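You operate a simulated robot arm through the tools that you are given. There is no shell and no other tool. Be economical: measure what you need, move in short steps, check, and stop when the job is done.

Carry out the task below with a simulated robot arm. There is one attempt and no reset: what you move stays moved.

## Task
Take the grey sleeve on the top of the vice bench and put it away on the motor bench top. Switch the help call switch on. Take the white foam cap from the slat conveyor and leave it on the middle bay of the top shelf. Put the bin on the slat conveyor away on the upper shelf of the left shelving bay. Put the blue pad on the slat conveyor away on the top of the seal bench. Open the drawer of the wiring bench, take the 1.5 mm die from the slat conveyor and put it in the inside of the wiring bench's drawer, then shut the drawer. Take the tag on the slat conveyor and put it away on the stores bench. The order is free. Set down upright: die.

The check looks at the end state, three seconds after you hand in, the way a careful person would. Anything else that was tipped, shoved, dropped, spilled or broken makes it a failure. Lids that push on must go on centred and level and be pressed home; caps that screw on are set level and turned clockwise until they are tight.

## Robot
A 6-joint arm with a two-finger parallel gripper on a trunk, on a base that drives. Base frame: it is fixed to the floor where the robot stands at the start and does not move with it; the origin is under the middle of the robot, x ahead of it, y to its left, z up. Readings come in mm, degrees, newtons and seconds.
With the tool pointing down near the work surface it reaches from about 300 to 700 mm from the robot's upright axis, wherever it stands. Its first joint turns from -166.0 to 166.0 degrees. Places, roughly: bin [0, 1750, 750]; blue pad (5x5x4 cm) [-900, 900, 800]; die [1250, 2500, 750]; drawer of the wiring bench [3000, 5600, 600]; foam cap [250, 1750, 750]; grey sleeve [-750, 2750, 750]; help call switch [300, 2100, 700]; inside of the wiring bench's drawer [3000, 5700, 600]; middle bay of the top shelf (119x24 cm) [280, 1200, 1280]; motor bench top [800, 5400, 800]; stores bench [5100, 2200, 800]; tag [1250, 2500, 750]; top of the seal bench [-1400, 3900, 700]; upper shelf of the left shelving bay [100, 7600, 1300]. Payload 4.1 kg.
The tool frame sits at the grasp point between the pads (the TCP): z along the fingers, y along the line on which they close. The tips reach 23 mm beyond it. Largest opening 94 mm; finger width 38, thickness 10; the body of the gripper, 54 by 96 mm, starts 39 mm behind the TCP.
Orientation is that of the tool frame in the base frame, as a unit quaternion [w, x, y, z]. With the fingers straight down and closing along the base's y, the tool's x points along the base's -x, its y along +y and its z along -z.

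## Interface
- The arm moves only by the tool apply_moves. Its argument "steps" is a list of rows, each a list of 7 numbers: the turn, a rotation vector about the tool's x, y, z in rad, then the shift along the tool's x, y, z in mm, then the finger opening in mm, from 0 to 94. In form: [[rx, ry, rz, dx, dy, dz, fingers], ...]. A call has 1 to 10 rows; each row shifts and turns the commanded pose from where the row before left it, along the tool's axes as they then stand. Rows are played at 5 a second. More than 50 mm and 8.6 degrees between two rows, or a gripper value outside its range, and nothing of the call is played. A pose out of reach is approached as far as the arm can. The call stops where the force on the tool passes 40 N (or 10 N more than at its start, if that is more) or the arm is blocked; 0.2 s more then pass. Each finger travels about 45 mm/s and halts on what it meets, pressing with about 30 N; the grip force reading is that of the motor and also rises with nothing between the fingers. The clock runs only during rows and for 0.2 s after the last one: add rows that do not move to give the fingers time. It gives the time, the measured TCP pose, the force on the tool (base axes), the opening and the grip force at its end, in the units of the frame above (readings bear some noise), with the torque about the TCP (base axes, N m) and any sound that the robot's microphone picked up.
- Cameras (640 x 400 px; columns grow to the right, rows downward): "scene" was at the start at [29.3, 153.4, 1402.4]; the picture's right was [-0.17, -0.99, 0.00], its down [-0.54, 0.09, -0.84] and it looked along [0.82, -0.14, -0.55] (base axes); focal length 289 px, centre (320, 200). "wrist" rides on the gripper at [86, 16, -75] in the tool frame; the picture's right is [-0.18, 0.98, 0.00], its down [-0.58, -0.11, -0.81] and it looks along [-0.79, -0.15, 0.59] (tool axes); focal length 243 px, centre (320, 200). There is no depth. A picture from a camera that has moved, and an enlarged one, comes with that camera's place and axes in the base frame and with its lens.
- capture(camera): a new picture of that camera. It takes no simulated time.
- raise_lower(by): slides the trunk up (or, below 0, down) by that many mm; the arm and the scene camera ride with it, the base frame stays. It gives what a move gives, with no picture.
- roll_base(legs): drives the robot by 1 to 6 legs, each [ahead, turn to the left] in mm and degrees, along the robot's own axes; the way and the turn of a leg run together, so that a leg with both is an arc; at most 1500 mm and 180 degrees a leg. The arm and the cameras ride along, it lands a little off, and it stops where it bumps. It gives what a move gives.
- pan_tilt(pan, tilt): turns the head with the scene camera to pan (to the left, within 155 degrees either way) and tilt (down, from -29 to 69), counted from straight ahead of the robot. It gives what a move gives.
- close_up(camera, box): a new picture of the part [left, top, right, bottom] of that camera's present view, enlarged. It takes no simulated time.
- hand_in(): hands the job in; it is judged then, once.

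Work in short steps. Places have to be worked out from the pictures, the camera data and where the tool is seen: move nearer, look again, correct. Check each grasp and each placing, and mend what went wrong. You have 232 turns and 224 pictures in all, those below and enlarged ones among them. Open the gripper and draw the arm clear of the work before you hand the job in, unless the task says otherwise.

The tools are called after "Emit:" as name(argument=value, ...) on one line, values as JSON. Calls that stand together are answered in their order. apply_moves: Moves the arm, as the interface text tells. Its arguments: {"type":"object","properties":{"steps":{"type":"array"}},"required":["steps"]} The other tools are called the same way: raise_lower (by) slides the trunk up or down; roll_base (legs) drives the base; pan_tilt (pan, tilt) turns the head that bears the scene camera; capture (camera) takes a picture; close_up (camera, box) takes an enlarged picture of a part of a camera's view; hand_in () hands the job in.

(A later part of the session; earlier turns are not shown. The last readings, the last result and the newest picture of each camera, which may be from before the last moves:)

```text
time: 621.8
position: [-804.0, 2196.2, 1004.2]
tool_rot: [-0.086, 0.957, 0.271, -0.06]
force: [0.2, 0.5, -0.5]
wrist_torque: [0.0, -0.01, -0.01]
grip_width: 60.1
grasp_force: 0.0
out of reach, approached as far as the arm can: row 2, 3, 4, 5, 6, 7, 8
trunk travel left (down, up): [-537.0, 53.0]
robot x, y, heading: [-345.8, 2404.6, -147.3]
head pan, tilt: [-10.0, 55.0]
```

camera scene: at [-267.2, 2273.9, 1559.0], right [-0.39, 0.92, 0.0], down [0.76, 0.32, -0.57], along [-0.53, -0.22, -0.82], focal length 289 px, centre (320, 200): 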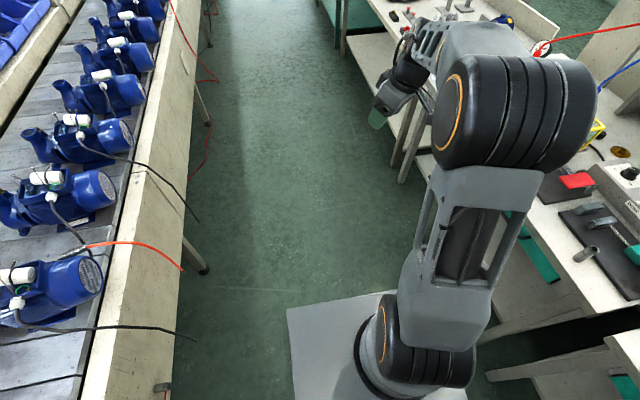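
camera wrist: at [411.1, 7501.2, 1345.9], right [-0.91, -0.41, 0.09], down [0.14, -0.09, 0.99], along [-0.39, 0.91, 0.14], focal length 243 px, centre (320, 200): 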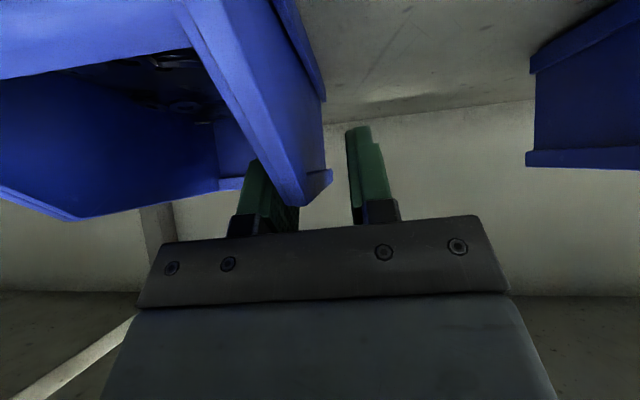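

The two limits found (11° either side of vertical) confirm the dead zone is centred on tool-down, so the wrist bend must change sign. I now pass exactly through the forearm axis (its azimuth follows from the arm plane), emerge above, and return on the left side.

Emit:
apply_moves(steps=[[-0.0154, -0.138, 0, -31.8, 3.5, 0, 60], [-0.0154, -0.138, 0, -31.8, 3.5, 0, 60], [-0.0154, -0.138, 0, -31.8, 3.5, 0, 60], [-0.0154, -0.138, 0, -31.8, 3.5, 0, 60], [-0.0154, -0.138, 0, -31.8, 3.5, 0, 60], [-0.0154, -0.138, 0, -31.8, 3.5, 0, 60], [-0.0154, -0.138, 0, -31.8, 3.5, 0, 60], [-0.0154, -0.138, 0, -31.8, 3.5, 0, 60], [-0.0154, -0.138, 0, -31.8, 3.5, 0, 60], [-0.0154, -0.138, 0, -31.8, 3.5, 0, 60]])

Emit:
apply_moves(steps=[[-0.109, 0.096, 0, 22, 25, 0, 60], [-0.109, 0.096, 0, 22, 25, 0, 60], [-0.109, 0.096, 0, 22, 25, 0, 60], [0, 0.1418, 0, 32.6, 0, 0, 60], [0, 0.1418, 0, 32.6, 0, 0, 60], [0, 0.1418, 0, 32.6, 0, 0, 60], [0, 0.1418, 0, 32.6, 0, 0, 60]])

Emit:
apply_moves(steps=[[0, 0.1418, 0, 32.6, 0, 0, 60], [0, 0.1418, 0, 32.6, 0, 0, 60], [0, 0.1418, 0, 32.6, 0, 0, 60], [0, 0.1418, 0, 32.6, 0, 0, 60]])

```text
time: 624.0
position: [-966.4, 2029.0, 1186.4]
tool_rot: [0.174, 0.701, 0.268, -0.637]
force: [-0.5, -0.4, -0.4]
wrist_torque: [-0.03, 0.01, 0.0]
grip_width: 59.8
grasp_force: 0.2
out of reach, approached as far as the arm can: row 10
trunk travel left (down, up): [-537.0, 53.0]
robot x, y, heading: [-346.7, 2403.4, -147.3]
head pan, tilt: [-10.0, 55.0]
```

```text
time: 625.5
position: [-863.0, 2052.5, 1015.8]
tool_rot: [0.127, 0.852, 0.442, -0.25]
force: [-0.3, -0.8, 0.7]
wrist_torque: [-0.01, 0.01, -0.02]
grip_width: 60.1
grasp_force: 0.1
trunk travel left (down, up): [-537.0, 53.0]
robot x, y, heading: [-340.5, 2405.3, -147.1]
head pan, tilt: [-10.0, 55.0]
```

```text
time: 626.5
position: [-795.5, 2152.2, 969.7]
tool_rot: [-0.002, 0.888, 0.46, 0.0]
force: [-1.3, 0.1, 1.1]
wrist_torque: [0.0, -0.01, -0.02]
grip_width: 60.1
grasp_force: 0.1
trunk travel left (down, up): [-537.0, 53.0]
robot x, y, heading: [-343.5, 2409.4, -147.2]
head pan, tilt: [-10.0, 55.0]
```

The tool is level again in the right branch. I correct the yaw, raise and retract a bit, then face the bench with the sleeve.

Emit:
apply_moves(steps=[[0, 0, 0.127, 0, 0, -35, 60], [0, 0, 0.127, 0, 0, -35, 60], [0, 0, 0.12, 0, 0, -35, 60], [0, 0, 0, 30, 0, -30, 60], [0, 0, 0, 30, 0, 0, 60]])

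Emit:
roll_base(legs=[[0, -89.5]])

Emit:
pan_tilt(pan=0, tilt=45)

Emit:
capture(camera="scene")

```text
time: 627.8
position: [-742.5, 2183.3, 1105.6]
tool_rot: [-0.002, 0.958, 0.286, -0.001]
force: [0.7, -1.0, -1.1]
wrist_torque: [0.02, 0.0, 0.0]
grip_width: 60.1
grasp_force: 0.0
trunk travel left (down, up): [-537.0, 53.0]
robot x, y, heading: [-346.8, 2405.2, -147.0]
head pan, tilt: [-10.0, 55.0]
```

```text
time: 632.0
position: [-570.5, 2805.7, 1105.8]
tool_rot: [-0.003, 0.883, -0.47, -0.001]
force: [-0.7, 0.2, 0.6]
wrist_torque: [0.04, -0.05, 0.02]
grip_width: 60.1
grasp_force: 0.0
trunk travel left (down, up): [-537.0, 53.0]
robot x, y, heading: [-340.0, 2408.0, 123.6]
head pan, tilt: [-10.0, 55.0]
```

```text
time: 632.7
position: [-570.5, 2806.1, 1104.8]
tool_rot: [-0.002, 0.882, -0.471, -0.001]
force: [-0.4, 0.2, 0.2]
wrist_torque: [0.02, -0.03, -0.05]
grip_width: 59.8
grasp_force: 0.0
trunk travel left (down, up): [-537.0, 53.0]
robot x, y, heading: [-344.4, 2405.8, 123.1]
head pan, tilt: [0.0, 45.0]
```

```text
76 pictures are left
camera scene: at [-492.0, 2335.5, 1572.3], right [0.84, 0.55, 0.0], down [0.39, -0.59, -0.71], along [-0.39, 0.59, -0.71], focal length 289 px, centre (320, 200)
```

scene: 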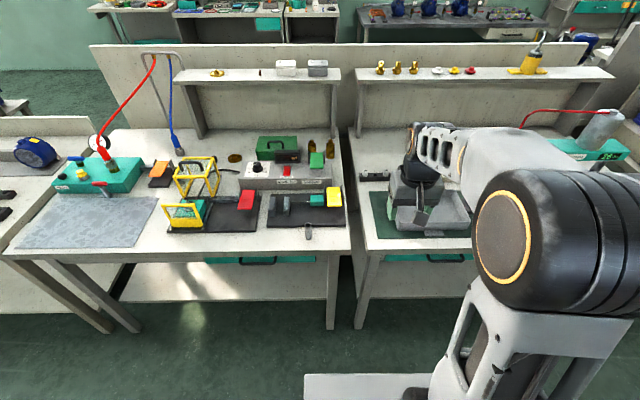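

Sleeve triangulates to about (−830, 2787, 860 mid). I go over it and look with the wrist camera.

Emit:
apply_moves(steps=[[0, 0, 0, -21, 38, 0, 60], [0, 0, 0, -21, 38, 0, 60], [0, 0, 0, -21, 38, 0, 60], [0, 0, 0, -21, 38, 0, 60], [0, 0, 0, -21, 38, 0, 60], [0, 0, 0, -20, 39, 0, 60]])

Emit:
raise_lower(by=-140)

Emit:
capture(camera="wrist")

```text
time: 634.1
position: [-831.9, 2781.0, 1105.2]
tool_rot: [-0.003, 0.883, -0.47, 0.0]
force: [-0.1, 0.3, 0.1]
wrist_torque: [-0.05, -0.03, 0.04]
grip_width: 59.9
grasp_force: 0.0
trunk travel left (down, up): [-537.0, 53.0]
robot x, y, heading: [-343.9, 2411.1, 123.6]
head pan, tilt: [0.0, 45.0]
```

```text
time: 635.7
position: [-831.7, 2780.4, 964.9]
tool_rot: [-0.002, 0.882, -0.471, 0.0]
force: [-0.1, -0.9, 0.6]
wrist_torque: [-0.01, -0.03, -0.02]
grip_width: 60.1
grasp_force: 0.0
trunk travel left (down, up): [-397.0, 193.0]
robot x, y, heading: [-341.3, 2407.8, 123.4]
head pan, tilt: [0.0, 45.0]
```

```text
75 pictures are left
camera wrist: at [-795.4, 2700.0, 1040.6], right [-0.92, -0.39, 0.0], down [-0.23, 0.54, 0.81], along [-0.32, 0.74, -0.59], focal length 243 px, centre (320, 200)
```

wrist: 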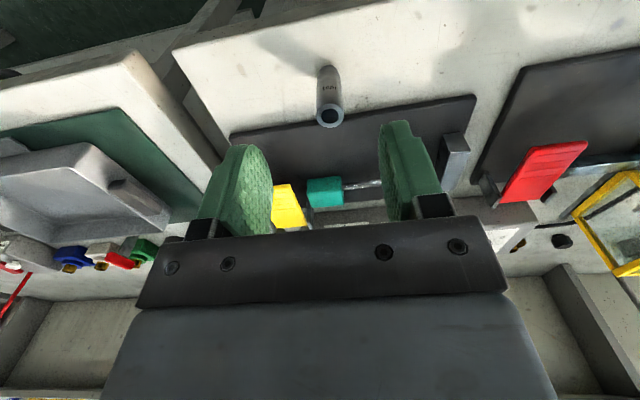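

Sleeve at about (−842, 2790). I correct and lower 95 mm.

Emit:
apply_moves(steps=[[0, 0, 0, -13, 3, 20, 60], [0, 0, 0, 0, 0, 25, 60], [0, 0, 0, 0, 0, 25, 60], [0, 0, 0, 0, 0, 20, 60]])

Emit:
capture(camera="wrist")

```text
time: 636.7
position: [-840.0, 2790.3, 874.3]
tool_rot: [-0.002, 0.883, -0.47, -0.001]
force: [-0.1, -0.3, 0.5]
wrist_torque: [-0.02, -0.03, -0.01]
grip_width: 60.0
grasp_force: 0.0
trunk travel left (down, up): [-397.0, 193.0]
robot x, y, heading: [-339.7, 2407.1, 123.3]
head pan, tilt: [0.0, 45.0]
```

```text
74 pictures are left
camera wrist: at [-804.8, 2709.5, 950.0], right [-0.92, -0.39, 0.0], down [-0.23, 0.54, 0.81], along [-0.32, 0.74, -0.59], focal length 243 px, centre (320, 200)
```

wrist: 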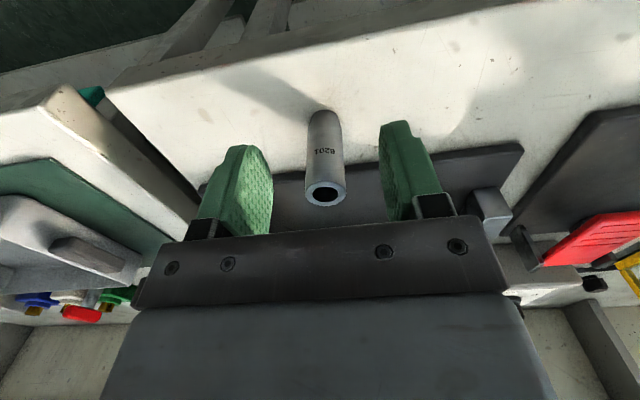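

Refined: sleeve at (−851, 2808), top z≈866, bench ≈789. I move 20 mm forward, lower 34 mm, and close.

Emit:
apply_moves(steps=[[0, 0, 0, -20, -1, 0, 60], [0, 0, 0, 0, 0, 18, 60], [0, 0, 0, 0, 0, 16, 60], [0, 0, 0, 0, 0, 0, 45], [0, 0, 0, 0, 0, 0, 30], [0, 0, 0, 0, 0, 0, 15], [0, 0, 0, 0, 0, 0, 10], [0, 0, 0, 0, 0, 0, 10]])

Emit:
capture(camera="wrist")

```text
time: 638.5
position: [-850.5, 2808.2, 839.6]
tool_rot: [-0.002, 0.883, -0.47, 0.0]
force: [0.5, 0.9, -0.1]
wrist_torque: [0.04, 0.01, -0.02]
grip_width: 22.6
grasp_force: 30.1
trunk travel left (down, up): [-397.0, 193.0]
robot x, y, heading: [-344.0, 2407.5, 123.1]
head pan, tilt: [0.0, 45.0]
```

```text
73 pictures are left
camera wrist: at [-815.0, 2726.7, 916.0], right [-0.92, -0.39, 0.0], down [-0.23, 0.54, 0.81], along [-0.32, 0.74, -0.59], focal length 243 px, centre (320, 200)
```

wrist: 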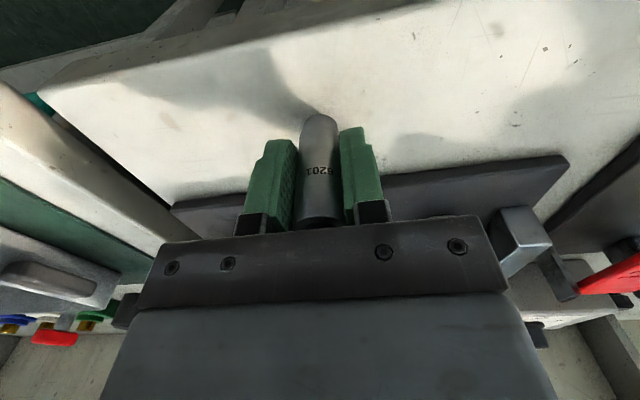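

Sleeve held (22.6 mm). I lift, retract to carrying pose, and drive to the back aisle.

Emit:
raise_lower(by=190)

Emit:
apply_moves(steps=[[0, 0, 0, 25, -35, -10, 10], [0, 0, 0, 25, -35, -15, 10], [0, 0, 0, 25, -35, -15, 10], [0, 0, 0, 25, -35, -15, 10], [0, 0, 0, 25, -35, -15, 10], [0, 0, 0, 15, -35, 0, 10]])

Emit:
roll_base(legs=[[0, -89.6], [1500, 0], [1500, 0], [1500, 0], [1400, 0], [0, 89.5]])

Emit:
roll_base(legs=[[1500, 0], [1480, 0], [0, 90], [1500, 0], [1500, 0]])

```text
time: 640.6
position: [-850.5, 2807.6, 1029.8]
tool_rot: [-0.002, 0.883, -0.47, 0.0]
force: [0.6, 0.2, -1.2]
wrist_torque: [0.0, 0.0, 0.02]
grip_width: 22.2
grasp_force: 29.6
trunk travel left (down, up): [-587.0, 3.0]
robot x, y, heading: [-339.4, 2407.7, 123.5]
head pan, tilt: [0.0, 45.0]
```

```text
time: 642.0
position: [-598.1, 2808.7, 1101.7]
tool_rot: [-0.002, 0.882, -0.471, -0.001]
force: [-0.6, 0.0, -0.9]
wrist_torque: [-0.02, 0.02, 0.01]
grip_width: 22.5
grasp_force: 29.9
trunk travel left (down, up): [-587.0, 3.0]
robot x, y, heading: [-340.9, 2407.9, 123.1]
head pan, tilt: [0.0, 45.0]
```

```text
time: 677.6
position: [4251.1, 6144.9, 1100.6]
tool_rot: [-0.002, 0.885, -0.466, -0.001]
force: [-0.4, 0.6, -0.8]
wrist_torque: [-0.01, -0.02, 0.01]
grip_width: 22.2
grasp_force: 29.9
trunk travel left (down, up): [-587.0, 3.0]
robot x, y, heading: [4507.6, 5745.9, 123.8]
head pan, tilt: [0.0, 45.0]
```

```text
time: 709.9
position: [-55.5, 6216.2, 1101.8]
tool_rot: [-0.001, 0.955, 0.296, -0.002]
force: [0.1, -0.7, -1.0]
wrist_torque: [0.04, 0.0, -0.02]
grip_width: 22.6
grasp_force: 30.4
trunk travel left (down, up): [-587.0, 3.0]
robot x, y, heading: [345.0, 6476.5, -146.1]
head pan, tilt: [0.0, 45.0]
```

I turn to face the motor bench and look for a free spot.

Emit:
roll_base(legs=[[0, 89.6], [200, 0]])

Emit:
capture(camera="scene")

```text
time: 715.3
position: [703.5, 5901.5, 1101.6]
tool_rot: [0.0, 0.475, 0.88, -0.002]
force: [-0.1, -0.9, -0.6]
wrist_torque: [0.0, -0.02, 0.02]
grip_width: 22.1
grasp_force: 29.9
trunk travel left (down, up): [-587.0, 3.0]
robot x, y, heading: [452.8, 6305.1, -57.1]
head pan, tilt: [0.0, 45.0]
```

```text
72 pictures are left
camera scene: at [605.5, 6378.5, 1622.4], right [-0.84, -0.54, 0.0], down [-0.38, 0.59, -0.71], along [0.38, -0.59, -0.71], focal length 289 px, centre (320, 200)
```

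scene: 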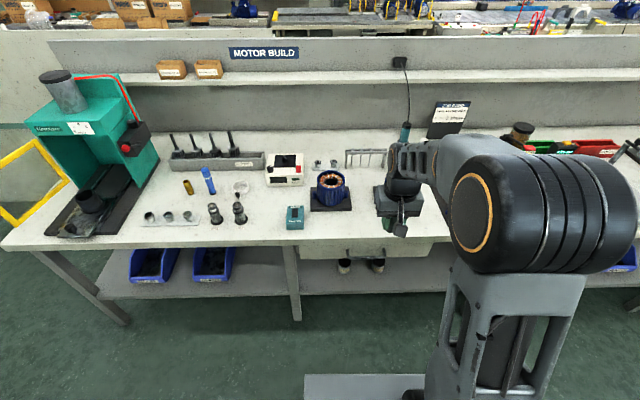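

A free spot lies at the front between the green box and the second rotor pad. I drive 150 mm closer and look again with the hand raised aside.

Emit:
roll_base(legs=[[150, 0]])

Emit:
capture(camera="wrist")

Emit:
capture(camera="scene")

```text
time: 716.7
position: [785.8, 5772.8, 1102.0]
tool_rot: [0.001, 0.475, 0.88, -0.003]
force: [-0.6, -0.4, -1.9]
wrist_torque: [0.0, 0.03, -0.01]
grip_width: 22.0
grasp_force: 30.1
trunk travel left (down, up): [-587.0, 3.0]
robot x, y, heading: [532.8, 6178.8, -56.9]
head pan, tilt: [0.0, 45.0]
```

```text
71 pictures are left
camera wrist: at [752.8, 5854.4, 1176.5], right [0.92, 0.39, 0.0], down [0.23, -0.54, 0.81], along [0.31, -0.75, -0.59], focal length 243 px, centre (320, 200)
```

wrist: 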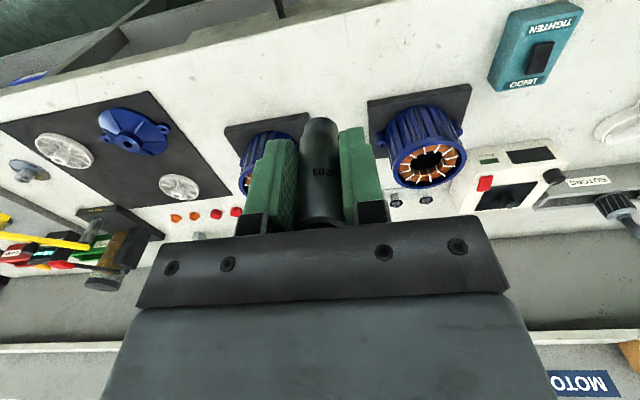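

```text
70 pictures are left
camera scene: at [687.9, 6250.7, 1622.4], right [-0.84, -0.54, 0.0], down [-0.38, 0.59, -0.71], along [0.38, -0.59, -0.71], focal length 289 px, centre (320, 200)
```

scene: 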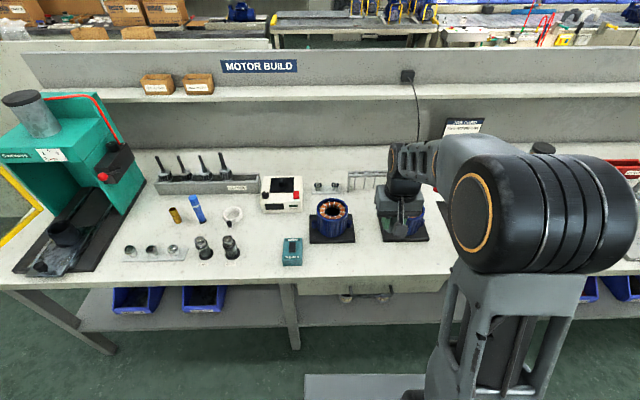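

The gap between the two rotor pads at the front is free (~107 mm wide). I move over it and lower.

Emit:
apply_moves(steps=[[0, 0, 0, -36, -1, 0, 10], [0, 0, 0, -36, -1, 0, 10], [0, 0, 0, -36, -1, 0, 10], [0, 0, 0, -37, 0, 0, 10]])

Emit:
raise_lower(by=-190)

Emit:
capture(camera="wrist")

```text
time: 717.7
position: [864.0, 5649.7, 1101.1]
tool_rot: [0.0, 0.475, 0.88, -0.002]
force: [0.9, -0.6, -0.7]
wrist_torque: [-0.01, 0.02, -0.02]
grip_width: 22.2
grasp_force: 29.8
trunk travel left (down, up): [-587.0, 3.0]
robot x, y, heading: [528.7, 6180.5, -57.1]
head pan, tilt: [0.0, 45.0]
```

```text
time: 719.8
position: [861.9, 5650.7, 911.6]
tool_rot: [0.001, 0.475, 0.88, -0.003]
force: [-0.6, 0.2, -0.9]
wrist_torque: [0.01, 0.01, 0.0]
grip_width: 22.1
grasp_force: 29.6
trunk travel left (down, up): [-397.0, 193.0]
robot x, y, heading: [530.9, 6176.1, -57.3]
head pan, tilt: [0.0, 45.0]
```

```text
69 pictures are left
camera wrist: at [829.8, 5732.1, 987.4], right [0.92, 0.39, 0.0], down [0.23, -0.54, 0.81], along [0.31, -0.75, -0.59], focal length 243 px, centre (320, 200)
```

wrist: 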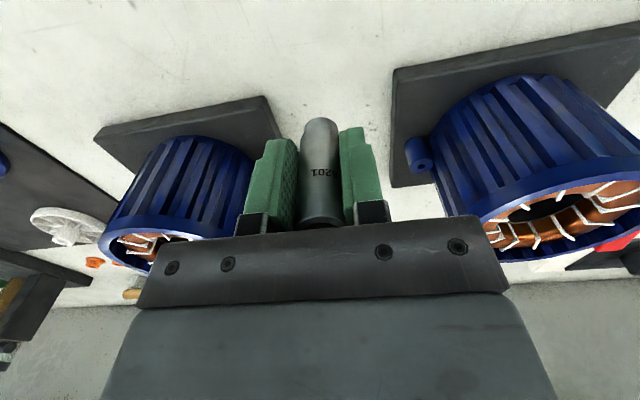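

I shift 18 mm toward the front and 9 mm sideways to centre between the rotors, then lower to contact.

Emit:
apply_moves(steps=[[0, 0, 0, 18, 9, 0, 10], [0, 0, 0, 0, 0, 20, 10], [0, 0, 0, 0, 0, 20, 10], [0, 0, 0, 0, 0, 10, 10], [0, 0, 0, 0, 0, 4, 10], [0, 0, 0, 0, 0, 4, 10], [0, 0, 0, 0, 0, 4, 10], [0, 0, 0, 0, 0, 4, 10]])

```text
time: 721.5
position: [860.6, 5670.7, 846.0]
tool_rot: [0.001, 0.474, 0.88, -0.003]
force: [0.2, -0.2, -1.2]
wrist_torque: [0.01, 0.0, -0.01]
grip_width: 21.9
grasp_force: 30.2
trunk travel left (down, up): [-397.0, 193.0]
robot x, y, heading: [535.4, 6178.5, -57.2]
head pan, tilt: [0.0, 45.0]
```

Emit:
apply_moves(steps=[[0, 0, 0, 0, 0, 3, 10], [0, 0, 0, 0, 0, 3, 10], [0, 0, 0, 0, 0, 3, 10], [0, 0, 0, 0, 0, 3, 10], [0, 0, 0, 0, 0, 3, 10], [0, 0, 0, 0, 0, 3, 10], [0, 0, 0, 0, 0, 3, 10]])

Emit:
capture(camera="wrist")

```text
time: 723.1
position: [859.8, 5671.2, 827.7]
tool_rot: [0.002, 0.475, 0.88, -0.004]
force: [2.5, 0.7, 30.9]
wrist_torque: [0.06, -0.25, -0.01]
grip_width: 21.9
grasp_force: 29.9
trunk travel left (down, up): [-397.0, 193.0]
robot x, y, heading: [532.2, 6178.3, -57.3]
head pan, tilt: [0.0, 45.0]
```

```text
68 pictures are left
camera wrist: at [826.7, 5753.0, 902.3], right [0.92, 0.39, 0.0], down [0.23, -0.54, 0.81], along [0.31, -0.75, -0.59], focal length 243 px, centre (320, 200)
```

wrist: 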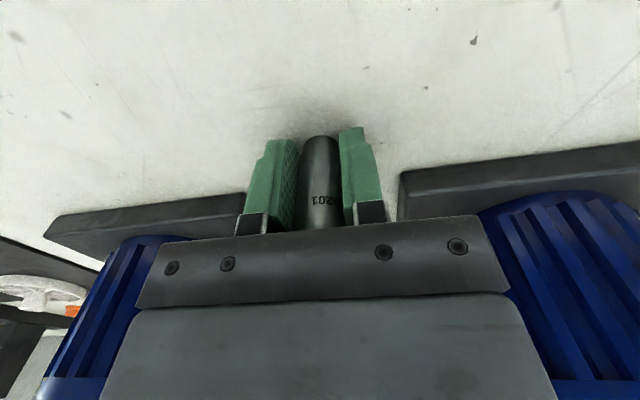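

Contact (31 N). I ease up 2 mm, release, and lift straight up.

Emit:
apply_moves(steps=[[0, 0, 0, 0, 0, -2.5, 12], [0, 0, 0, 0, 0, 0, 30], [0, 0, 0, 0, 0, 0, 42], [0, 0, 0, 0, 0, 0, 42], [0, 0, 0, 0, 0, -25, 42], [0, 0, 0, 0, 0, -40, 42], [0, 0, 0, 0, 0, -40, 42]])

Emit:
raise_lower(by=150)

Emit:
capture(camera="wrist")

```text
time: 724.8
position: [860.3, 5670.9, 933.1]
tool_rot: [0.0, 0.475, 0.88, -0.002]
force: [0.2, 0.0, 0.6]
wrist_torque: [-0.01, -0.01, 0.03]
grip_width: 41.9
grasp_force: 0.0
trunk travel left (down, up): [-397.0, 193.0]
robot x, y, heading: [532.5, 6176.1, -57.1]
head pan, tilt: [0.0, 45.0]
```

```text
time: 726.5
position: [859.0, 5670.5, 1082.7]
tool_rot: [0.0, 0.475, 0.88, -0.002]
force: [-0.4, 0.2, 0.1]
wrist_torque: [-0.02, -0.03, 0.02]
grip_width: 42.0
grasp_force: 0.0
trunk travel left (down, up): [-547.0, 43.0]
robot x, y, heading: [537.7, 6176.3, -57.2]
head pan, tilt: [0.0, 45.0]
```

```text
67 pictures are left
camera wrist: at [827.2, 5751.2, 1158.7], right [0.92, 0.39, 0.0], down [0.23, -0.54, 0.81], along [0.31, -0.75, -0.59], focal length 243 px, centre (320, 200)
```

wrist: 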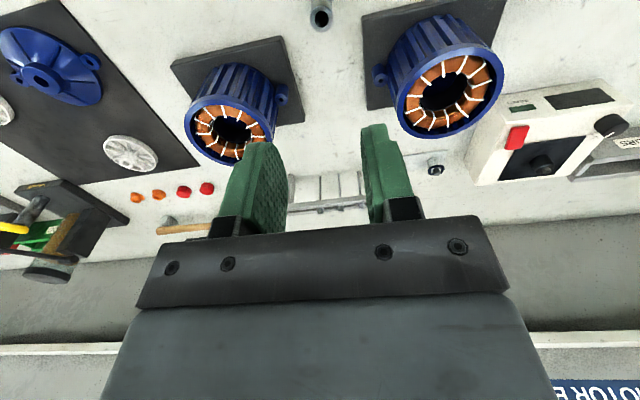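

The sleeve stands upright on the motor bench. I retract and drive all the way to the blue pad's place on the conveyor.

Emit:
apply_moves(steps=[[0, 0, 0, 40, 0, 0, 94], [0, 0, 0, 40, 0, 0, 94], [0, 0, 0, 40, 0, 0, 94]])

Emit:
roll_base(legs=[[-300, 0], [0, 90.5], [1500, 0], [1600, 0]])

```text
time: 727.3
position: [793.5, 5771.3, 1082.2]
tool_rot: [0.001, 0.474, 0.88, -0.003]
force: [-0.3, -0.3, -0.8]
wrist_torque: [0.0, -0.01, -0.01]
grip_width: 94.0
grasp_force: 0.0
trunk travel left (down, up): [-547.0, 43.0]
robot x, y, heading: [534.2, 6176.8, -57.2]
head pan, tilt: [0.0, 45.0]
```

```text
refused: 1600 is not a number from -1500 to 1500
```

Emit:
roll_base(legs=[[-300, 0], [0, 90.5], [1500, 0], [1500, 0], [150, 0], [0, -90]])

Emit:
roll_base(legs=[[1500, 0], [1480, 0], [0, -89.8], [1500, 0], [1500, 0], [1500, 0]])

Emit:
roll_base(legs=[[1400, 0], [1200, 0]])

Emit:
pan_tilt(pan=70, tilt=40)

Emit:
capture(camera="scene")

```text
time: 752.1
position: [3278.0, 7730.4, 1083.1]
tool_rot: [0.001, 0.478, 0.878, -0.002]
force: [0.1, 0.2, 0.3]
wrist_torque: [0.02, 0.01, 0.0]
grip_width: 93.8
grasp_force: 0.0
trunk travel left (down, up): [-547.0, 43.0]
robot x, y, heading: [3018.2, 8141.2, -57.4]
head pan, tilt: [0.0, 45.0]
```

```text
time: 791.4
position: [485.8, 2842.6, 1083.4]
tool_rot: [-0.002, 0.955, 0.297, -0.002]
force: [0.6, 0.4, -0.1]
wrist_torque: [-0.03, 0.0, 0.01]
grip_width: 94.0
grasp_force: 0.1
trunk travel left (down, up): [-547.0, 43.0]
robot x, y, heading: [886.8, 3112.9, -145.9]
head pan, tilt: [0.0, 45.0]
```

```text
time: 804.1
position: [-1661.0, 1357.5, 1083.7]
tool_rot: [-0.001, 0.954, 0.301, -0.002]
force: [-0.2, 0.1, -0.2]
wrist_torque: [-0.02, -0.05, 0.0]
grip_width: 94.2
grasp_force: 0.0
trunk travel left (down, up): [-547.0, 43.0]
robot x, y, heading: [-1262.4, 1629.4, -145.4]
head pan, tilt: [0.0, 45.0]
```

```text
time: 805.5
position: [-1661.7, 1357.4, 1082.5]
tool_rot: [-0.002, 0.953, 0.302, -0.002]
force: [0.1, 1.4, 0.3]
wrist_torque: [0.0, 0.03, -0.01]
grip_width: 94.1
grasp_force: 0.0
trunk travel left (down, up): [-547.0, 43.0]
robot x, y, heading: [-1263.0, 1630.9, -145.4]
head pan, tilt: [70.0, 40.0]
```

```text
66 pictures are left
camera scene: at [-1096.2, 1446.9, 1589.6], right [-0.97, -0.25, 0.0], down [-0.16, 0.62, -0.77], along [0.19, -0.74, -0.64], focal length 289 px, centre (320, 200)
```

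scene: 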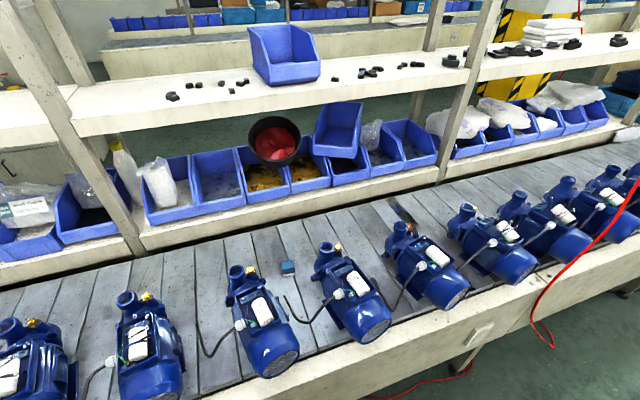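

The pad lies between two pumps at about (−856, 921, 825). I raise, turn to face the conveyor and drive close.

Emit:
raise_lower(by=42)

Emit:
roll_base(legs=[[0, 89], [120, 0]])

Emit:
pan_tilt(pan=0, tilt=45)

Emit:
capture(camera="scene")

```text
time: 806.4
position: [-1661.5, 1357.8, 1124.1]
tool_rot: [-0.001, 0.954, 0.301, -0.002]
force: [0.2, -0.6, 0.3]
wrist_torque: [-0.03, 0.01, -0.02]
grip_width: 94.1
grasp_force: 0.0
trunk travel left (down, up): [-589.0, 1.0]
robot x, y, heading: [-1265.5, 1632.0, -145.7]
head pan, tilt: [70.0, 40.0]
```

```text
time: 811.4
position: [-927.1, 1127.8, 1124.2]
tool_rot: [0.0, 0.465, 0.885, -0.002]
force: [-0.3, -0.9, -0.3]
wrist_torque: [0.03, -0.02, -0.02]
grip_width: 93.9
grasp_force: 0.2
trunk travel left (down, up): [-589.0, 1.0]
robot x, y, heading: [-1194.2, 1526.4, -56.1]
head pan, tilt: [70.0, 40.0]
```

```text
time: 812.9
position: [-926.8, 1128.6, 1125.3]
tool_rot: [0.001, 0.465, 0.885, -0.002]
force: [0.4, -0.2, -0.6]
wrist_torque: [-0.02, 0.02, -0.01]
grip_width: 93.8
grasp_force: 0.2
trunk travel left (down, up): [-589.0, 1.0]
robot x, y, heading: [-1192.1, 1532.9, -56.2]
head pan, tilt: [0.0, 45.0]
```

```text
65 pictures are left
camera scene: at [-1043.9, 1607.3, 1624.4], right [-0.83, -0.56, 0.0], down [-0.4, 0.59, -0.71], along [0.4, -0.59, -0.71], focal length 289 px, centre (320, 200)
```

scene: 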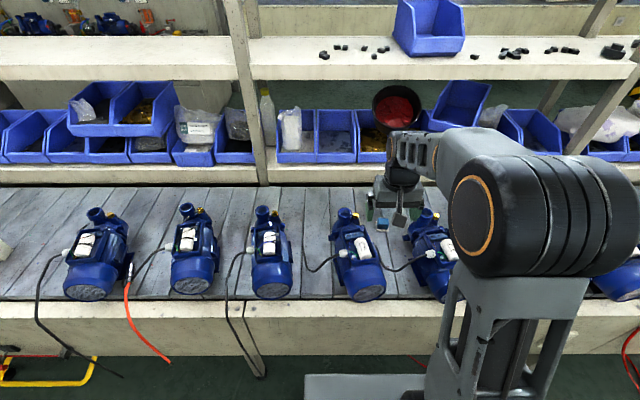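

Emit:
apply_moves(steps=[[0, 0, 0, -40, -14, 0, 80], [0, 0, 0, -40, -14, 0, 80], [0, 0, 0, -40, -14, 0, 80], [0, 0, 0, -40, -14, 0, 80], [0, 0, 0, -40, 0, 0, 80]])

Emit:
raise_lower(by=-90)

Emit:
capture(camera="wrist")

```text
time: 814.0
position: [-859.7, 931.1, 1123.6]
tool_rot: [-0.001, 0.465, 0.885, -0.001]
force: [0.3, -0.7, 0.4]
wrist_torque: [0.01, -0.01, -0.03]
grip_width: 79.8
grasp_force: 0.2
trunk travel left (down, up): [-589.0, 1.0]
robot x, y, heading: [-1193.5, 1530.9, -56.2]
head pan, tilt: [0.0, 45.0]
```

```text
time: 815.3
position: [-859.2, 932.3, 1035.8]
tool_rot: [0.002, 0.466, 0.885, -0.002]
force: [0.2, 0.0, 0.5]
wrist_torque: [0.05, -0.01, 0.02]
grip_width: 80.0
grasp_force: 0.0
trunk travel left (down, up): [-499.0, 91.0]
robot x, y, heading: [-1194.5, 1530.6, -56.0]
head pan, tilt: [0.0, 45.0]
```

```text
64 pictures are left
camera wrist: at [-894.3, 1012.3, 1111.4], right [0.91, 0.41, 0.0], down [0.24, -0.54, 0.81], along [0.33, -0.74, -0.59], focal length 243 px, centre (320, 200)
```

wrist: 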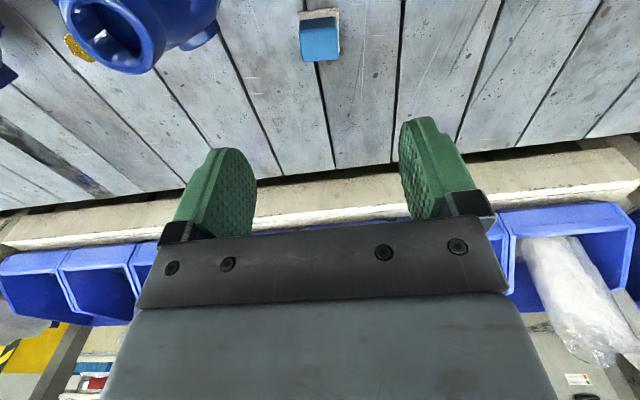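

Emit:
apply_moves(steps=[[0, 0, 0, -14, -3, 30, 80], [0, 0, 0, 0, 0, 40, 80], [0, 0, 0, 0, 0, 40, 80], [0, 0, 0, 0, 0, 20, 80]])

Emit:
capture(camera="wrist")

```text
time: 816.3
position: [-854.5, 917.4, 905.2]
tool_rot: [0.0, 0.466, 0.885, -0.001]
force: [-1.3, -0.1, -0.3]
wrist_torque: [0.0, 0.02, 0.0]
grip_width: 80.1
grasp_force: 0.0
trunk travel left (down, up): [-499.0, 91.0]
robot x, y, heading: [-1195.4, 1526.9, -56.0]
head pan, tilt: [0.0, 45.0]
```

```text
63 pictures are left
camera wrist: at [-889.1, 998.2, 981.4], right [0.91, 0.41, 0.0], down [0.24, -0.54, 0.81], along [0.33, -0.74, -0.59], focal length 243 px, centre (320, 200)
```

wrist: 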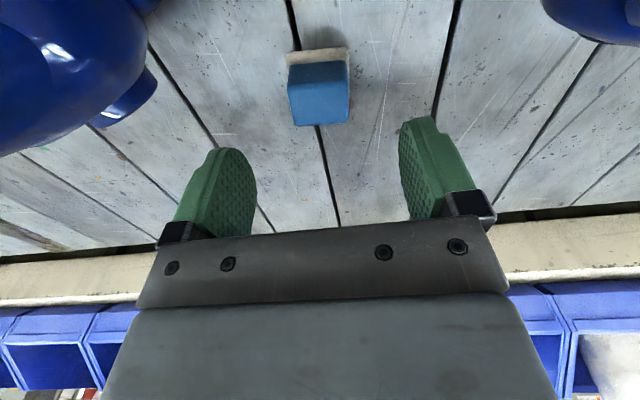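

Centred. I lower 72 mm and close on the pad.

Emit:
apply_moves(steps=[[0, 0, 0, 5, 1, 25, 80], [0, 0, 0, 0, 0, 25, 80], [0, 0, 0, 0, 0, 15, 80], [0, 0, 0, 0, 0, 7, 80], [0, 0, 0, 0, 0, 0, 65], [0, 0, 0, 0, 0, 0, 50], [0, 0, 0, 0, 0, 0, 40], [0, 0, 0, 0, 0, 0, 35], [0, 0, 0, 0, 0, 0, 35]])

Emit:
capture(camera="wrist")

```text
time: 818.3
position: [-857.5, 923.2, 833.9]
tool_rot: [0.001, 0.467, 0.884, -0.003]
force: [-0.8, 0.2, -0.2]
wrist_torque: [-0.05, -0.01, -0.01]
grip_width: 39.1
grasp_force: 29.9
trunk travel left (down, up): [-499.0, 91.0]
robot x, y, heading: [-1193.8, 1530.9, -56.0]
head pan, tilt: [0.0, 45.0]
```

```text
62 pictures are left
camera wrist: at [-891.2, 1002.6, 909.5], right [0.91, 0.41, 0.0], down [0.24, -0.54, 0.81], along [0.33, -0.74, -0.59], focal length 243 px, centre (320, 200)
```

wrist: 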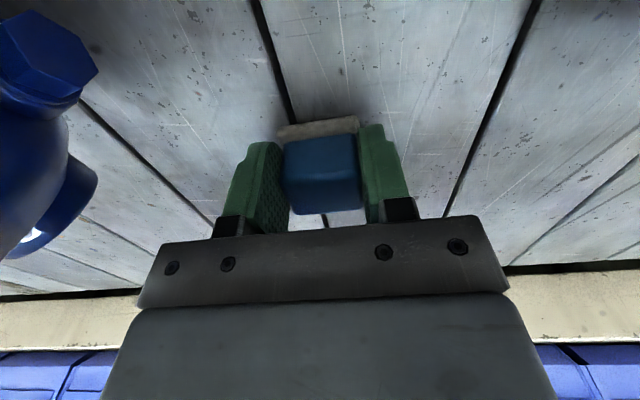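

Pad held (39 mm). I lift well above the pumps, retract, back off and drive to the seal bench via the right end.

Emit:
apply_moves(steps=[[0, 0, 0, 0, 0, -45, 35], [0, 0, 0, 0, 0, -45, 35], [0, 0, 0, 0, 0, -45, 35], [0, 0, 0, 0, 0, -45, 35]])

Emit:
raise_lower(by=88)

Emit:
apply_moves(steps=[[0, 0, 0, 40, 10, 0, 35], [0, 0, 0, 40, 10, 0, 35], [0, 0, 0, 40, 10, 0, 35], [0, 0, 0, 40, 10, 0, 35], [0, 0, 0, 40, 10, 0, 35]])

Emit:
roll_base(legs=[[-170, 0], [0, 89.7], [1500, 0], [1500, 0], [1500, 0], [1500, 0]])

```text
time: 819.3
position: [-855.7, 923.6, 1013.7]
tool_rot: [0.001, 0.465, 0.885, -0.002]
force: [-0.3, -1.0, -1.2]
wrist_torque: [-0.01, -0.03, -0.04]
grip_width: 39.3
grasp_force: 30.1
trunk travel left (down, up): [-499.0, 91.0]
robot x, y, heading: [-1194.3, 1531.4, -56.0]
head pan, tilt: [0.0, 45.0]
```

```text
time: 820.5
position: [-855.9, 924.2, 1100.7]
tool_rot: [0.0, 0.466, 0.885, -0.002]
force: [-0.2, 0.0, -0.8]
wrist_torque: [-0.03, -0.01, -0.01]
grip_width: 39.2
grasp_force: 29.5
trunk travel left (down, up): [-587.0, 3.0]
robot x, y, heading: [-1196.9, 1530.5, -56.1]
head pan, tilt: [0.0, 45.0]
```

```text
time: 821.7
position: [-927.1, 1117.9, 1101.1]
tool_rot: [0.001, 0.465, 0.885, -0.002]
force: [-0.3, 0.2, 0.0]
wrist_torque: [0.02, -0.03, 0.02]
grip_width: 39.0
grasp_force: 29.4
trunk travel left (down, up): [-587.0, 3.0]
robot x, y, heading: [-1192.4, 1531.6, -56.0]
head pan, tilt: [0.0, 45.0]
```

```text
time: 855.1
position: [4178.9, 5180.0, 1100.9]
tool_rot: [0.002, -0.282, 0.959, -0.002]
force: [-0.4, -0.3, -0.5]
wrist_torque: [0.01, 0.02, 0.02]
grip_width: 39.3
grasp_force: 30.0
trunk travel left (down, up): [-587.0, 3.0]
robot x, y, heading: [3758.2, 4923.7, 31.9]
head pan, tilt: [0.0, 45.0]
```

Emit:
roll_base(legs=[[0, 1.6], [1100, 0], [0, 90], [1500, 0], [1500, 0], [0, 90]])

Emit:
roll_base(legs=[[1500, 0], [1500, 0], [1500, 0], [1200, 0]])

Emit:
pan_tilt(pan=60, tilt=25)

Emit:
capture(camera="scene")

```text
time: 882.8
position: [2570.5, 7758.4, 1099.4]
tool_rot: [-0.001, 0.956, 0.292, -0.001]
force: [-0.6, 1.0, -0.8]
wrist_torque: [0.01, -0.01, -0.02]
grip_width: 39.3
grasp_force: 30.4
trunk travel left (down, up): [-587.0, 3.0]
robot x, y, heading: [2985.2, 8021.6, -146.6]
head pan, tilt: [0.0, 45.0]
```

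```text
time: 909.9
position: [-2189.8, 4648.9, 1099.4]
tool_rot: [-0.001, 0.956, 0.295, -0.002]
force: [-0.9, -0.7, -0.6]
wrist_torque: [0.02, 0.01, 0.03]
grip_width: 38.9
grasp_force: 30.3
trunk travel left (down, up): [-587.0, 3.0]
robot x, y, heading: [-1775.0, 4913.4, -146.2]
head pan, tilt: [0.0, 45.0]
```

```text
time: 911.2
position: [-2189.5, 4648.0, 1099.5]
tool_rot: [-0.001, 0.956, 0.294, -0.002]
force: [-0.2, 1.0, -0.5]
wrist_torque: [-0.02, 0.01, 0.02]
grip_width: 39.0
grasp_force: 30.0
trunk travel left (down, up): [-587.0, 3.0]
robot x, y, heading: [-1777.2, 4915.0, -146.3]
head pan, tilt: [60.0, 25.0]
```

```text
61 pictures are left
camera scene: at [-1626.6, 4719.4, 1652.9], right [-1.0, -0.06, 0.0], down [-0.03, 0.42, -0.91], along [0.06, -0.9, -0.42], focal length 289 px, centre (320, 200)
```

scene: 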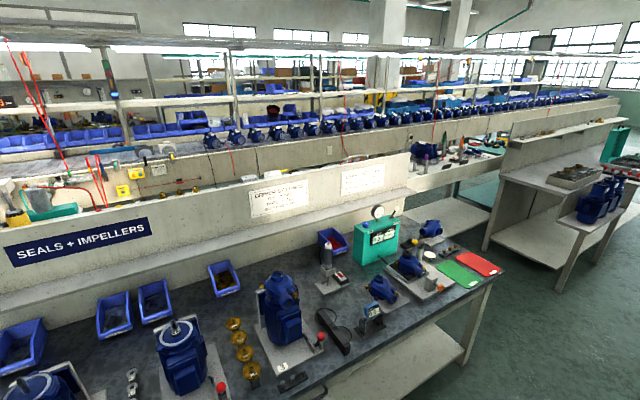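

The seal bench ("Seals + Impellers") is here; its right part near the green/red pads has some room. I drive opposite that part and face it.

Emit:
roll_base(legs=[[720, 0], [0, 89.8], [130, 0]])

Emit:
pan_tilt(pan=0, tilt=45)

Emit:
capture(camera="scene")

```text
time: 919.8
position: [-2037.6, 3989.9, 1099.2]
tool_rot: [0.0, 0.467, 0.884, -0.001]
force: [-0.1, -0.4, -0.6]
wrist_torque: [-0.01, 0.02, -0.03]
grip_width: 39.2
grasp_force: 30.4
trunk travel left (down, up): [-587.0, 3.0]
robot x, y, heading: [-2305.9, 4403.3, -55.8]
head pan, tilt: [60.0, 25.0]
```

```text
time: 921.1
position: [-2038.8, 3990.3, 1100.0]
tool_rot: [0.0, 0.467, 0.884, -0.002]
force: [-0.3, -0.2, 0.1]
wrist_torque: [0.0, -0.01, -0.01]
grip_width: 39.4
grasp_force: 30.4
trunk travel left (down, up): [-587.0, 3.0]
robot x, y, heading: [-2307.8, 4401.5, -56.3]
head pan, tilt: [0.0, 45.0]
```

```text
60 pictures are left
camera scene: at [-2152.8, 4480.5, 1622.4], right [-0.83, -0.56, 0.0], down [-0.39, 0.59, -0.71], along [0.39, -0.59, -0.71], focal length 289 px, centre (320, 200)
```

scene: 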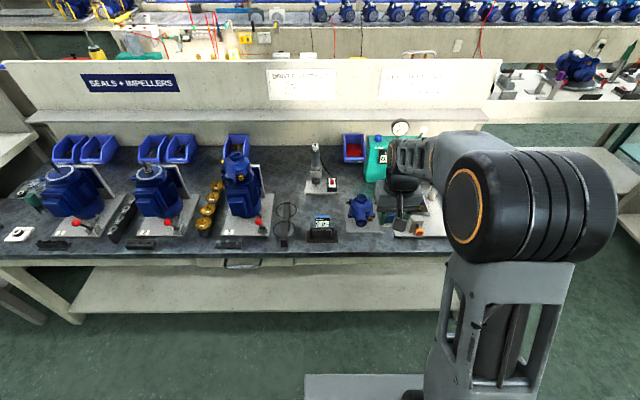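

Emit:
capture(camera="wrist")

```text
59 pictures are left
camera wrist: at [-2073.0, 4071.2, 1175.5], right [0.92, 0.4, 0.0], down [0.24, -0.54, 0.81], along [0.32, -0.74, -0.59], focal length 243 px, centre (320, 200)
```

wrist: 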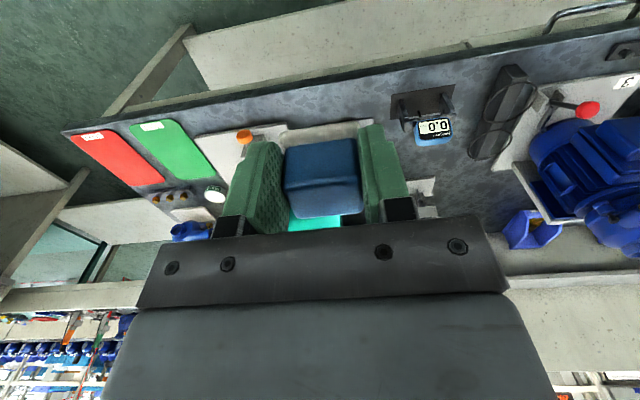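

The best free spot is further left, behind the clip and beside the bottle. I sidestep 300 mm left and drive closer.

Emit:
roll_base(legs=[[0, 90], [305, 0], [0, -90], [310, 0]])

Emit:
capture(camera="wrist")

Emit:
capture(camera="scene")

```text
time: 932.5
position: [-1612.5, 3897.8, 1099.6]
tool_rot: [0.0, 0.469, 0.883, -0.002]
force: [0.0, 0.1, 0.0]
wrist_torque: [0.04, 0.0, 0.01]
grip_width: 39.0
grasp_force: 29.7
trunk travel left (down, up): [-587.0, 3.0]
robot x, y, heading: [-1878.5, 4316.8, -56.4]
head pan, tilt: [0.0, 45.0]
```

```text
58 pictures are left
camera wrist: at [-1646.7, 3980.1, 1175.3], right [0.92, 0.4, 0.0], down [0.24, -0.54, 0.81], along [0.32, -0.74, -0.59], focal length 243 px, centre (320, 200)
```

wrist: 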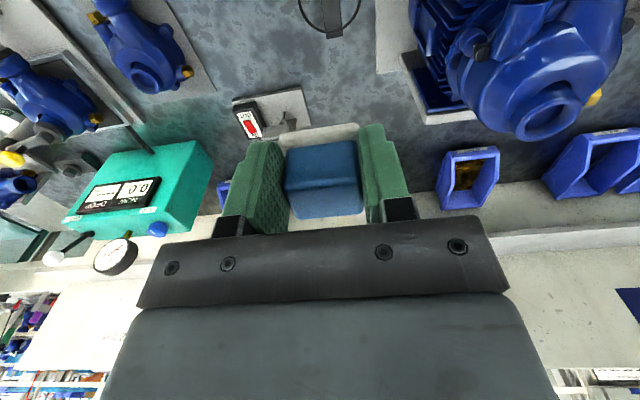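

```text
57 pictures are left
camera scene: at [-1725.3, 4389.4, 1622.4], right [-0.83, -0.55, 0.0], down [-0.39, 0.59, -0.71], along [0.39, -0.59, -0.71], focal length 289 px, centre (320, 200)
```

scene: 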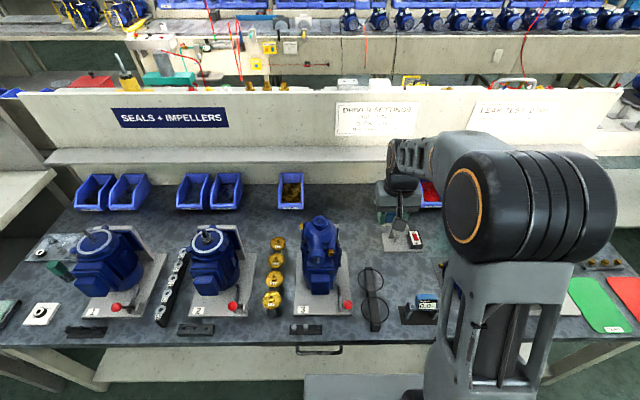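

I place the pad in the clear area between pump 3 and the bottle (D≈800, N≈3960).

Emit:
apply_moves(steps=[[0, 0, 0, -36, -2, 0, 35], [0, 0, 0, -36, -2, 0, 35], [0, 0, 0, -36, -2, 0, 35], [0, 0, 0, -36, -2, 0, 35], [0, 0, 0, -34, 0, 0, 35]])

Emit:
raise_lower(by=-240)

Emit:
capture(camera="wrist")

```text
time: 933.7
position: [-1519.1, 3748.4, 1098.8]
tool_rot: [-0.001, 0.469, 0.883, -0.002]
force: [0.9, -0.3, -0.4]
wrist_torque: [-0.01, 0.0, -0.01]
grip_width: 39.2
grasp_force: 29.8
trunk travel left (down, up): [-587.0, 3.0]
robot x, y, heading: [-1877.8, 4314.9, -56.1]
head pan, tilt: [0.0, 45.0]
```

```text
time: 936.2
position: [-1519.4, 3748.7, 861.6]
tool_rot: [0.0, 0.468, 0.884, -0.002]
force: [-0.5, 0.2, -0.9]
wrist_torque: [-0.02, 0.0, 0.03]
grip_width: 39.4
grasp_force: 29.6
trunk travel left (down, up): [-347.0, 243.0]
robot x, y, heading: [-1879.0, 4316.1, -56.2]
head pan, tilt: [0.0, 45.0]
```

```text
56 pictures are left
camera wrist: at [-1553.7, 3828.8, 936.3], right [0.92, 0.4, 0.0], down [0.24, -0.54, 0.81], along [0.32, -0.74, -0.59], focal length 243 px, centre (320, 200)
```

wrist: 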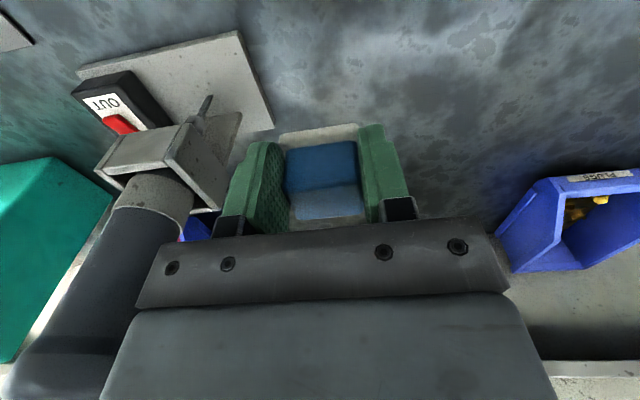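

The bottle stand is close on one side; I shift 35 mm away from it and 20 mm forward to the front, then lower to contact.

Emit:
apply_moves(steps=[[0, 0, 0, 20, 35, 0, 35], [0, 0, 0, 0, 0, 20, 35], [0, 0, 0, 0, 0, 20, 35], [0, 0, 0, 0, 0, 8, 35], [0, 0, 0, 0, 0, 5, 35], [0, 0, 0, 0, 0, 4, 35], [0, 0, 0, 0, 0, 4, 35], [0, 0, 0, 0, 0, 4, 35], [0, 0, 0, 0, 0, 4, 35]])

Emit:
capture(camera="wrist")

```text
time: 938.2
position: [-1502.4, 3783.4, 791.1]
tool_rot: [0.0, 0.468, 0.884, -0.002]
force: [0.3, 0.7, -0.1]
wrist_torque: [-0.02, 0.02, 0.02]
grip_width: 39.2
grasp_force: 30.2
trunk travel left (down, up): [-347.0, 243.0]
robot x, y, heading: [-1874.1, 4314.3, -56.5]
head pan, tilt: [0.0, 45.0]
```

```text
55 pictures are left
camera wrist: at [-1535.8, 3864.5, 866.6], right [0.92, 0.4, 0.0], down [0.24, -0.54, 0.81], along [0.32, -0.74, -0.59], focal length 243 px, centre (320, 200)
```

wrist: 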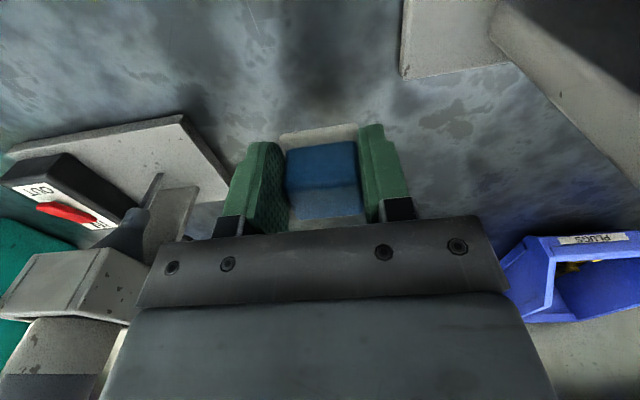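

Clear on both sides. I continue lowering in small steps.

Emit:
apply_moves(steps=[[0, 0, 0, 0, 0, 4, 35], [0, 0, 0, 0, 0, 4, 35], [0, 0, 0, 0, 0, 4, 35], [0, 0, 0, 0, 0, 4, 35], [0, 0, 0, 0, 0, 3, 35], [0, 0, 0, 0, 0, 3, 35], [0, 0, 0, 0, 0, 3, 35], [0, 0, 0, 0, 0, 3, 35], [0, 0, 0, 0, 0, 3, 35]])

```text
time: 940.2
position: [-1501.3, 3783.2, 759.5]
tool_rot: [0.001, 0.469, 0.883, -0.002]
force: [0.7, 0.1, 0.3]
wrist_torque: [-0.01, -0.01, 0.01]
grip_width: 39.2
grasp_force: 29.6
trunk travel left (down, up): [-347.0, 243.0]
robot x, y, heading: [-1875.0, 4319.4, -56.6]
head pan, tilt: [0.0, 45.0]
```

Emit:
apply_moves(steps=[[0, 0, 0, 0, 0, 3, 35], [0, 0, 0, 0, 0, 3, 35], [0, 0, 0, 0, 0, 2, 35], [0, 0, 0, 0, 0, 2, 35], [0, 0, 0, 0, 0, 2, 35], [0, 0, 0, 0, 0, 2, 35]])

Emit:
capture(camera="wrist")

```text
time: 941.6
position: [-1502.3, 3782.9, 750.4]
tool_rot: [0.005, 0.469, 0.883, -0.004]
force: [1.2, 1.4, 31.7]
wrist_torque: [-0.17, -0.29, 0.01]
grip_width: 39.2
grasp_force: 29.6
trunk travel left (down, up): [-347.0, 243.0]
robot x, y, heading: [-1874.6, 4315.9, -56.3]
head pan, tilt: [0.0, 45.0]
```

```text
54 pictures are left
camera wrist: at [-1536.4, 3865.0, 825.7], right [0.92, 0.4, 0.0], down [0.23, -0.53, 0.81], along [0.32, -0.75, -0.58], focal length 243 px, centre (320, 200)
```

wrist: 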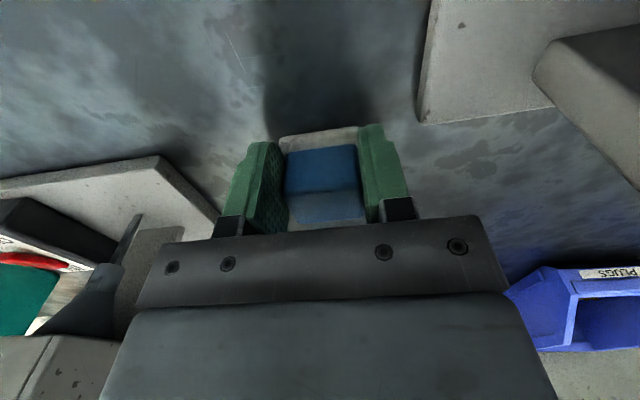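

Contact. I ease 3 mm, release and lift.

Emit:
apply_moves(steps=[[0, 0, 0, 0, 0, -3, 38], [0, 0, 0, 0, 0, 0, 50], [0, 0, 0, 0, 0, 0, 58], [0, 0, 0, 0, 0, 0, 58], [0, 0, 0, 0, 0, -25, 58], [0, 0, 0, 0, 0, -45, 58], [0, 0, 0, 0, 0, -45, 58], [0, 0, 0, 0, 0, -45, 58]])

Emit:
raise_lower(by=200)

Emit:
capture(camera="wrist")

```text
time: 943.4
position: [-1502.9, 3784.9, 910.8]
tool_rot: [0.001, 0.469, 0.883, -0.002]
force: [0.9, -0.3, -1.4]
wrist_torque: [0.0, 0.01, 0.01]
grip_width: 58.1
grasp_force: 0.0
trunk travel left (down, up): [-347.0, 243.0]
robot x, y, heading: [-1877.6, 4313.9, -56.2]
head pan, tilt: [0.0, 45.0]
```

```text
time: 945.6
position: [-1502.5, 3784.4, 1111.3]
tool_rot: [0.0, 0.468, 0.884, -0.001]
force: [1.4, 0.9, 0.4]
wrist_torque: [-0.01, -0.03, 0.05]
grip_width: 58.3
grasp_force: 0.0
trunk travel left (down, up): [-547.0, 43.0]
robot x, y, heading: [-1878.0, 4313.7, -56.3]
head pan, tilt: [0.0, 45.0]
```

```text
53 pictures are left
camera wrist: at [-1536.6, 3865.1, 1185.6], right [0.92, 0.4, 0.0], down [0.24, -0.54, 0.81], along [0.32, -0.74, -0.59], focal length 243 px, centre (320, 200)
```

wrist: 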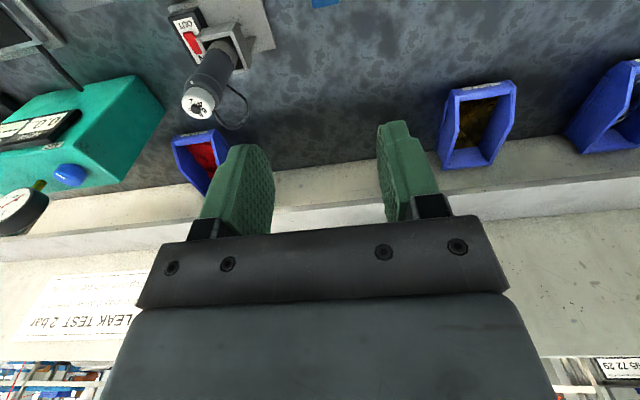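

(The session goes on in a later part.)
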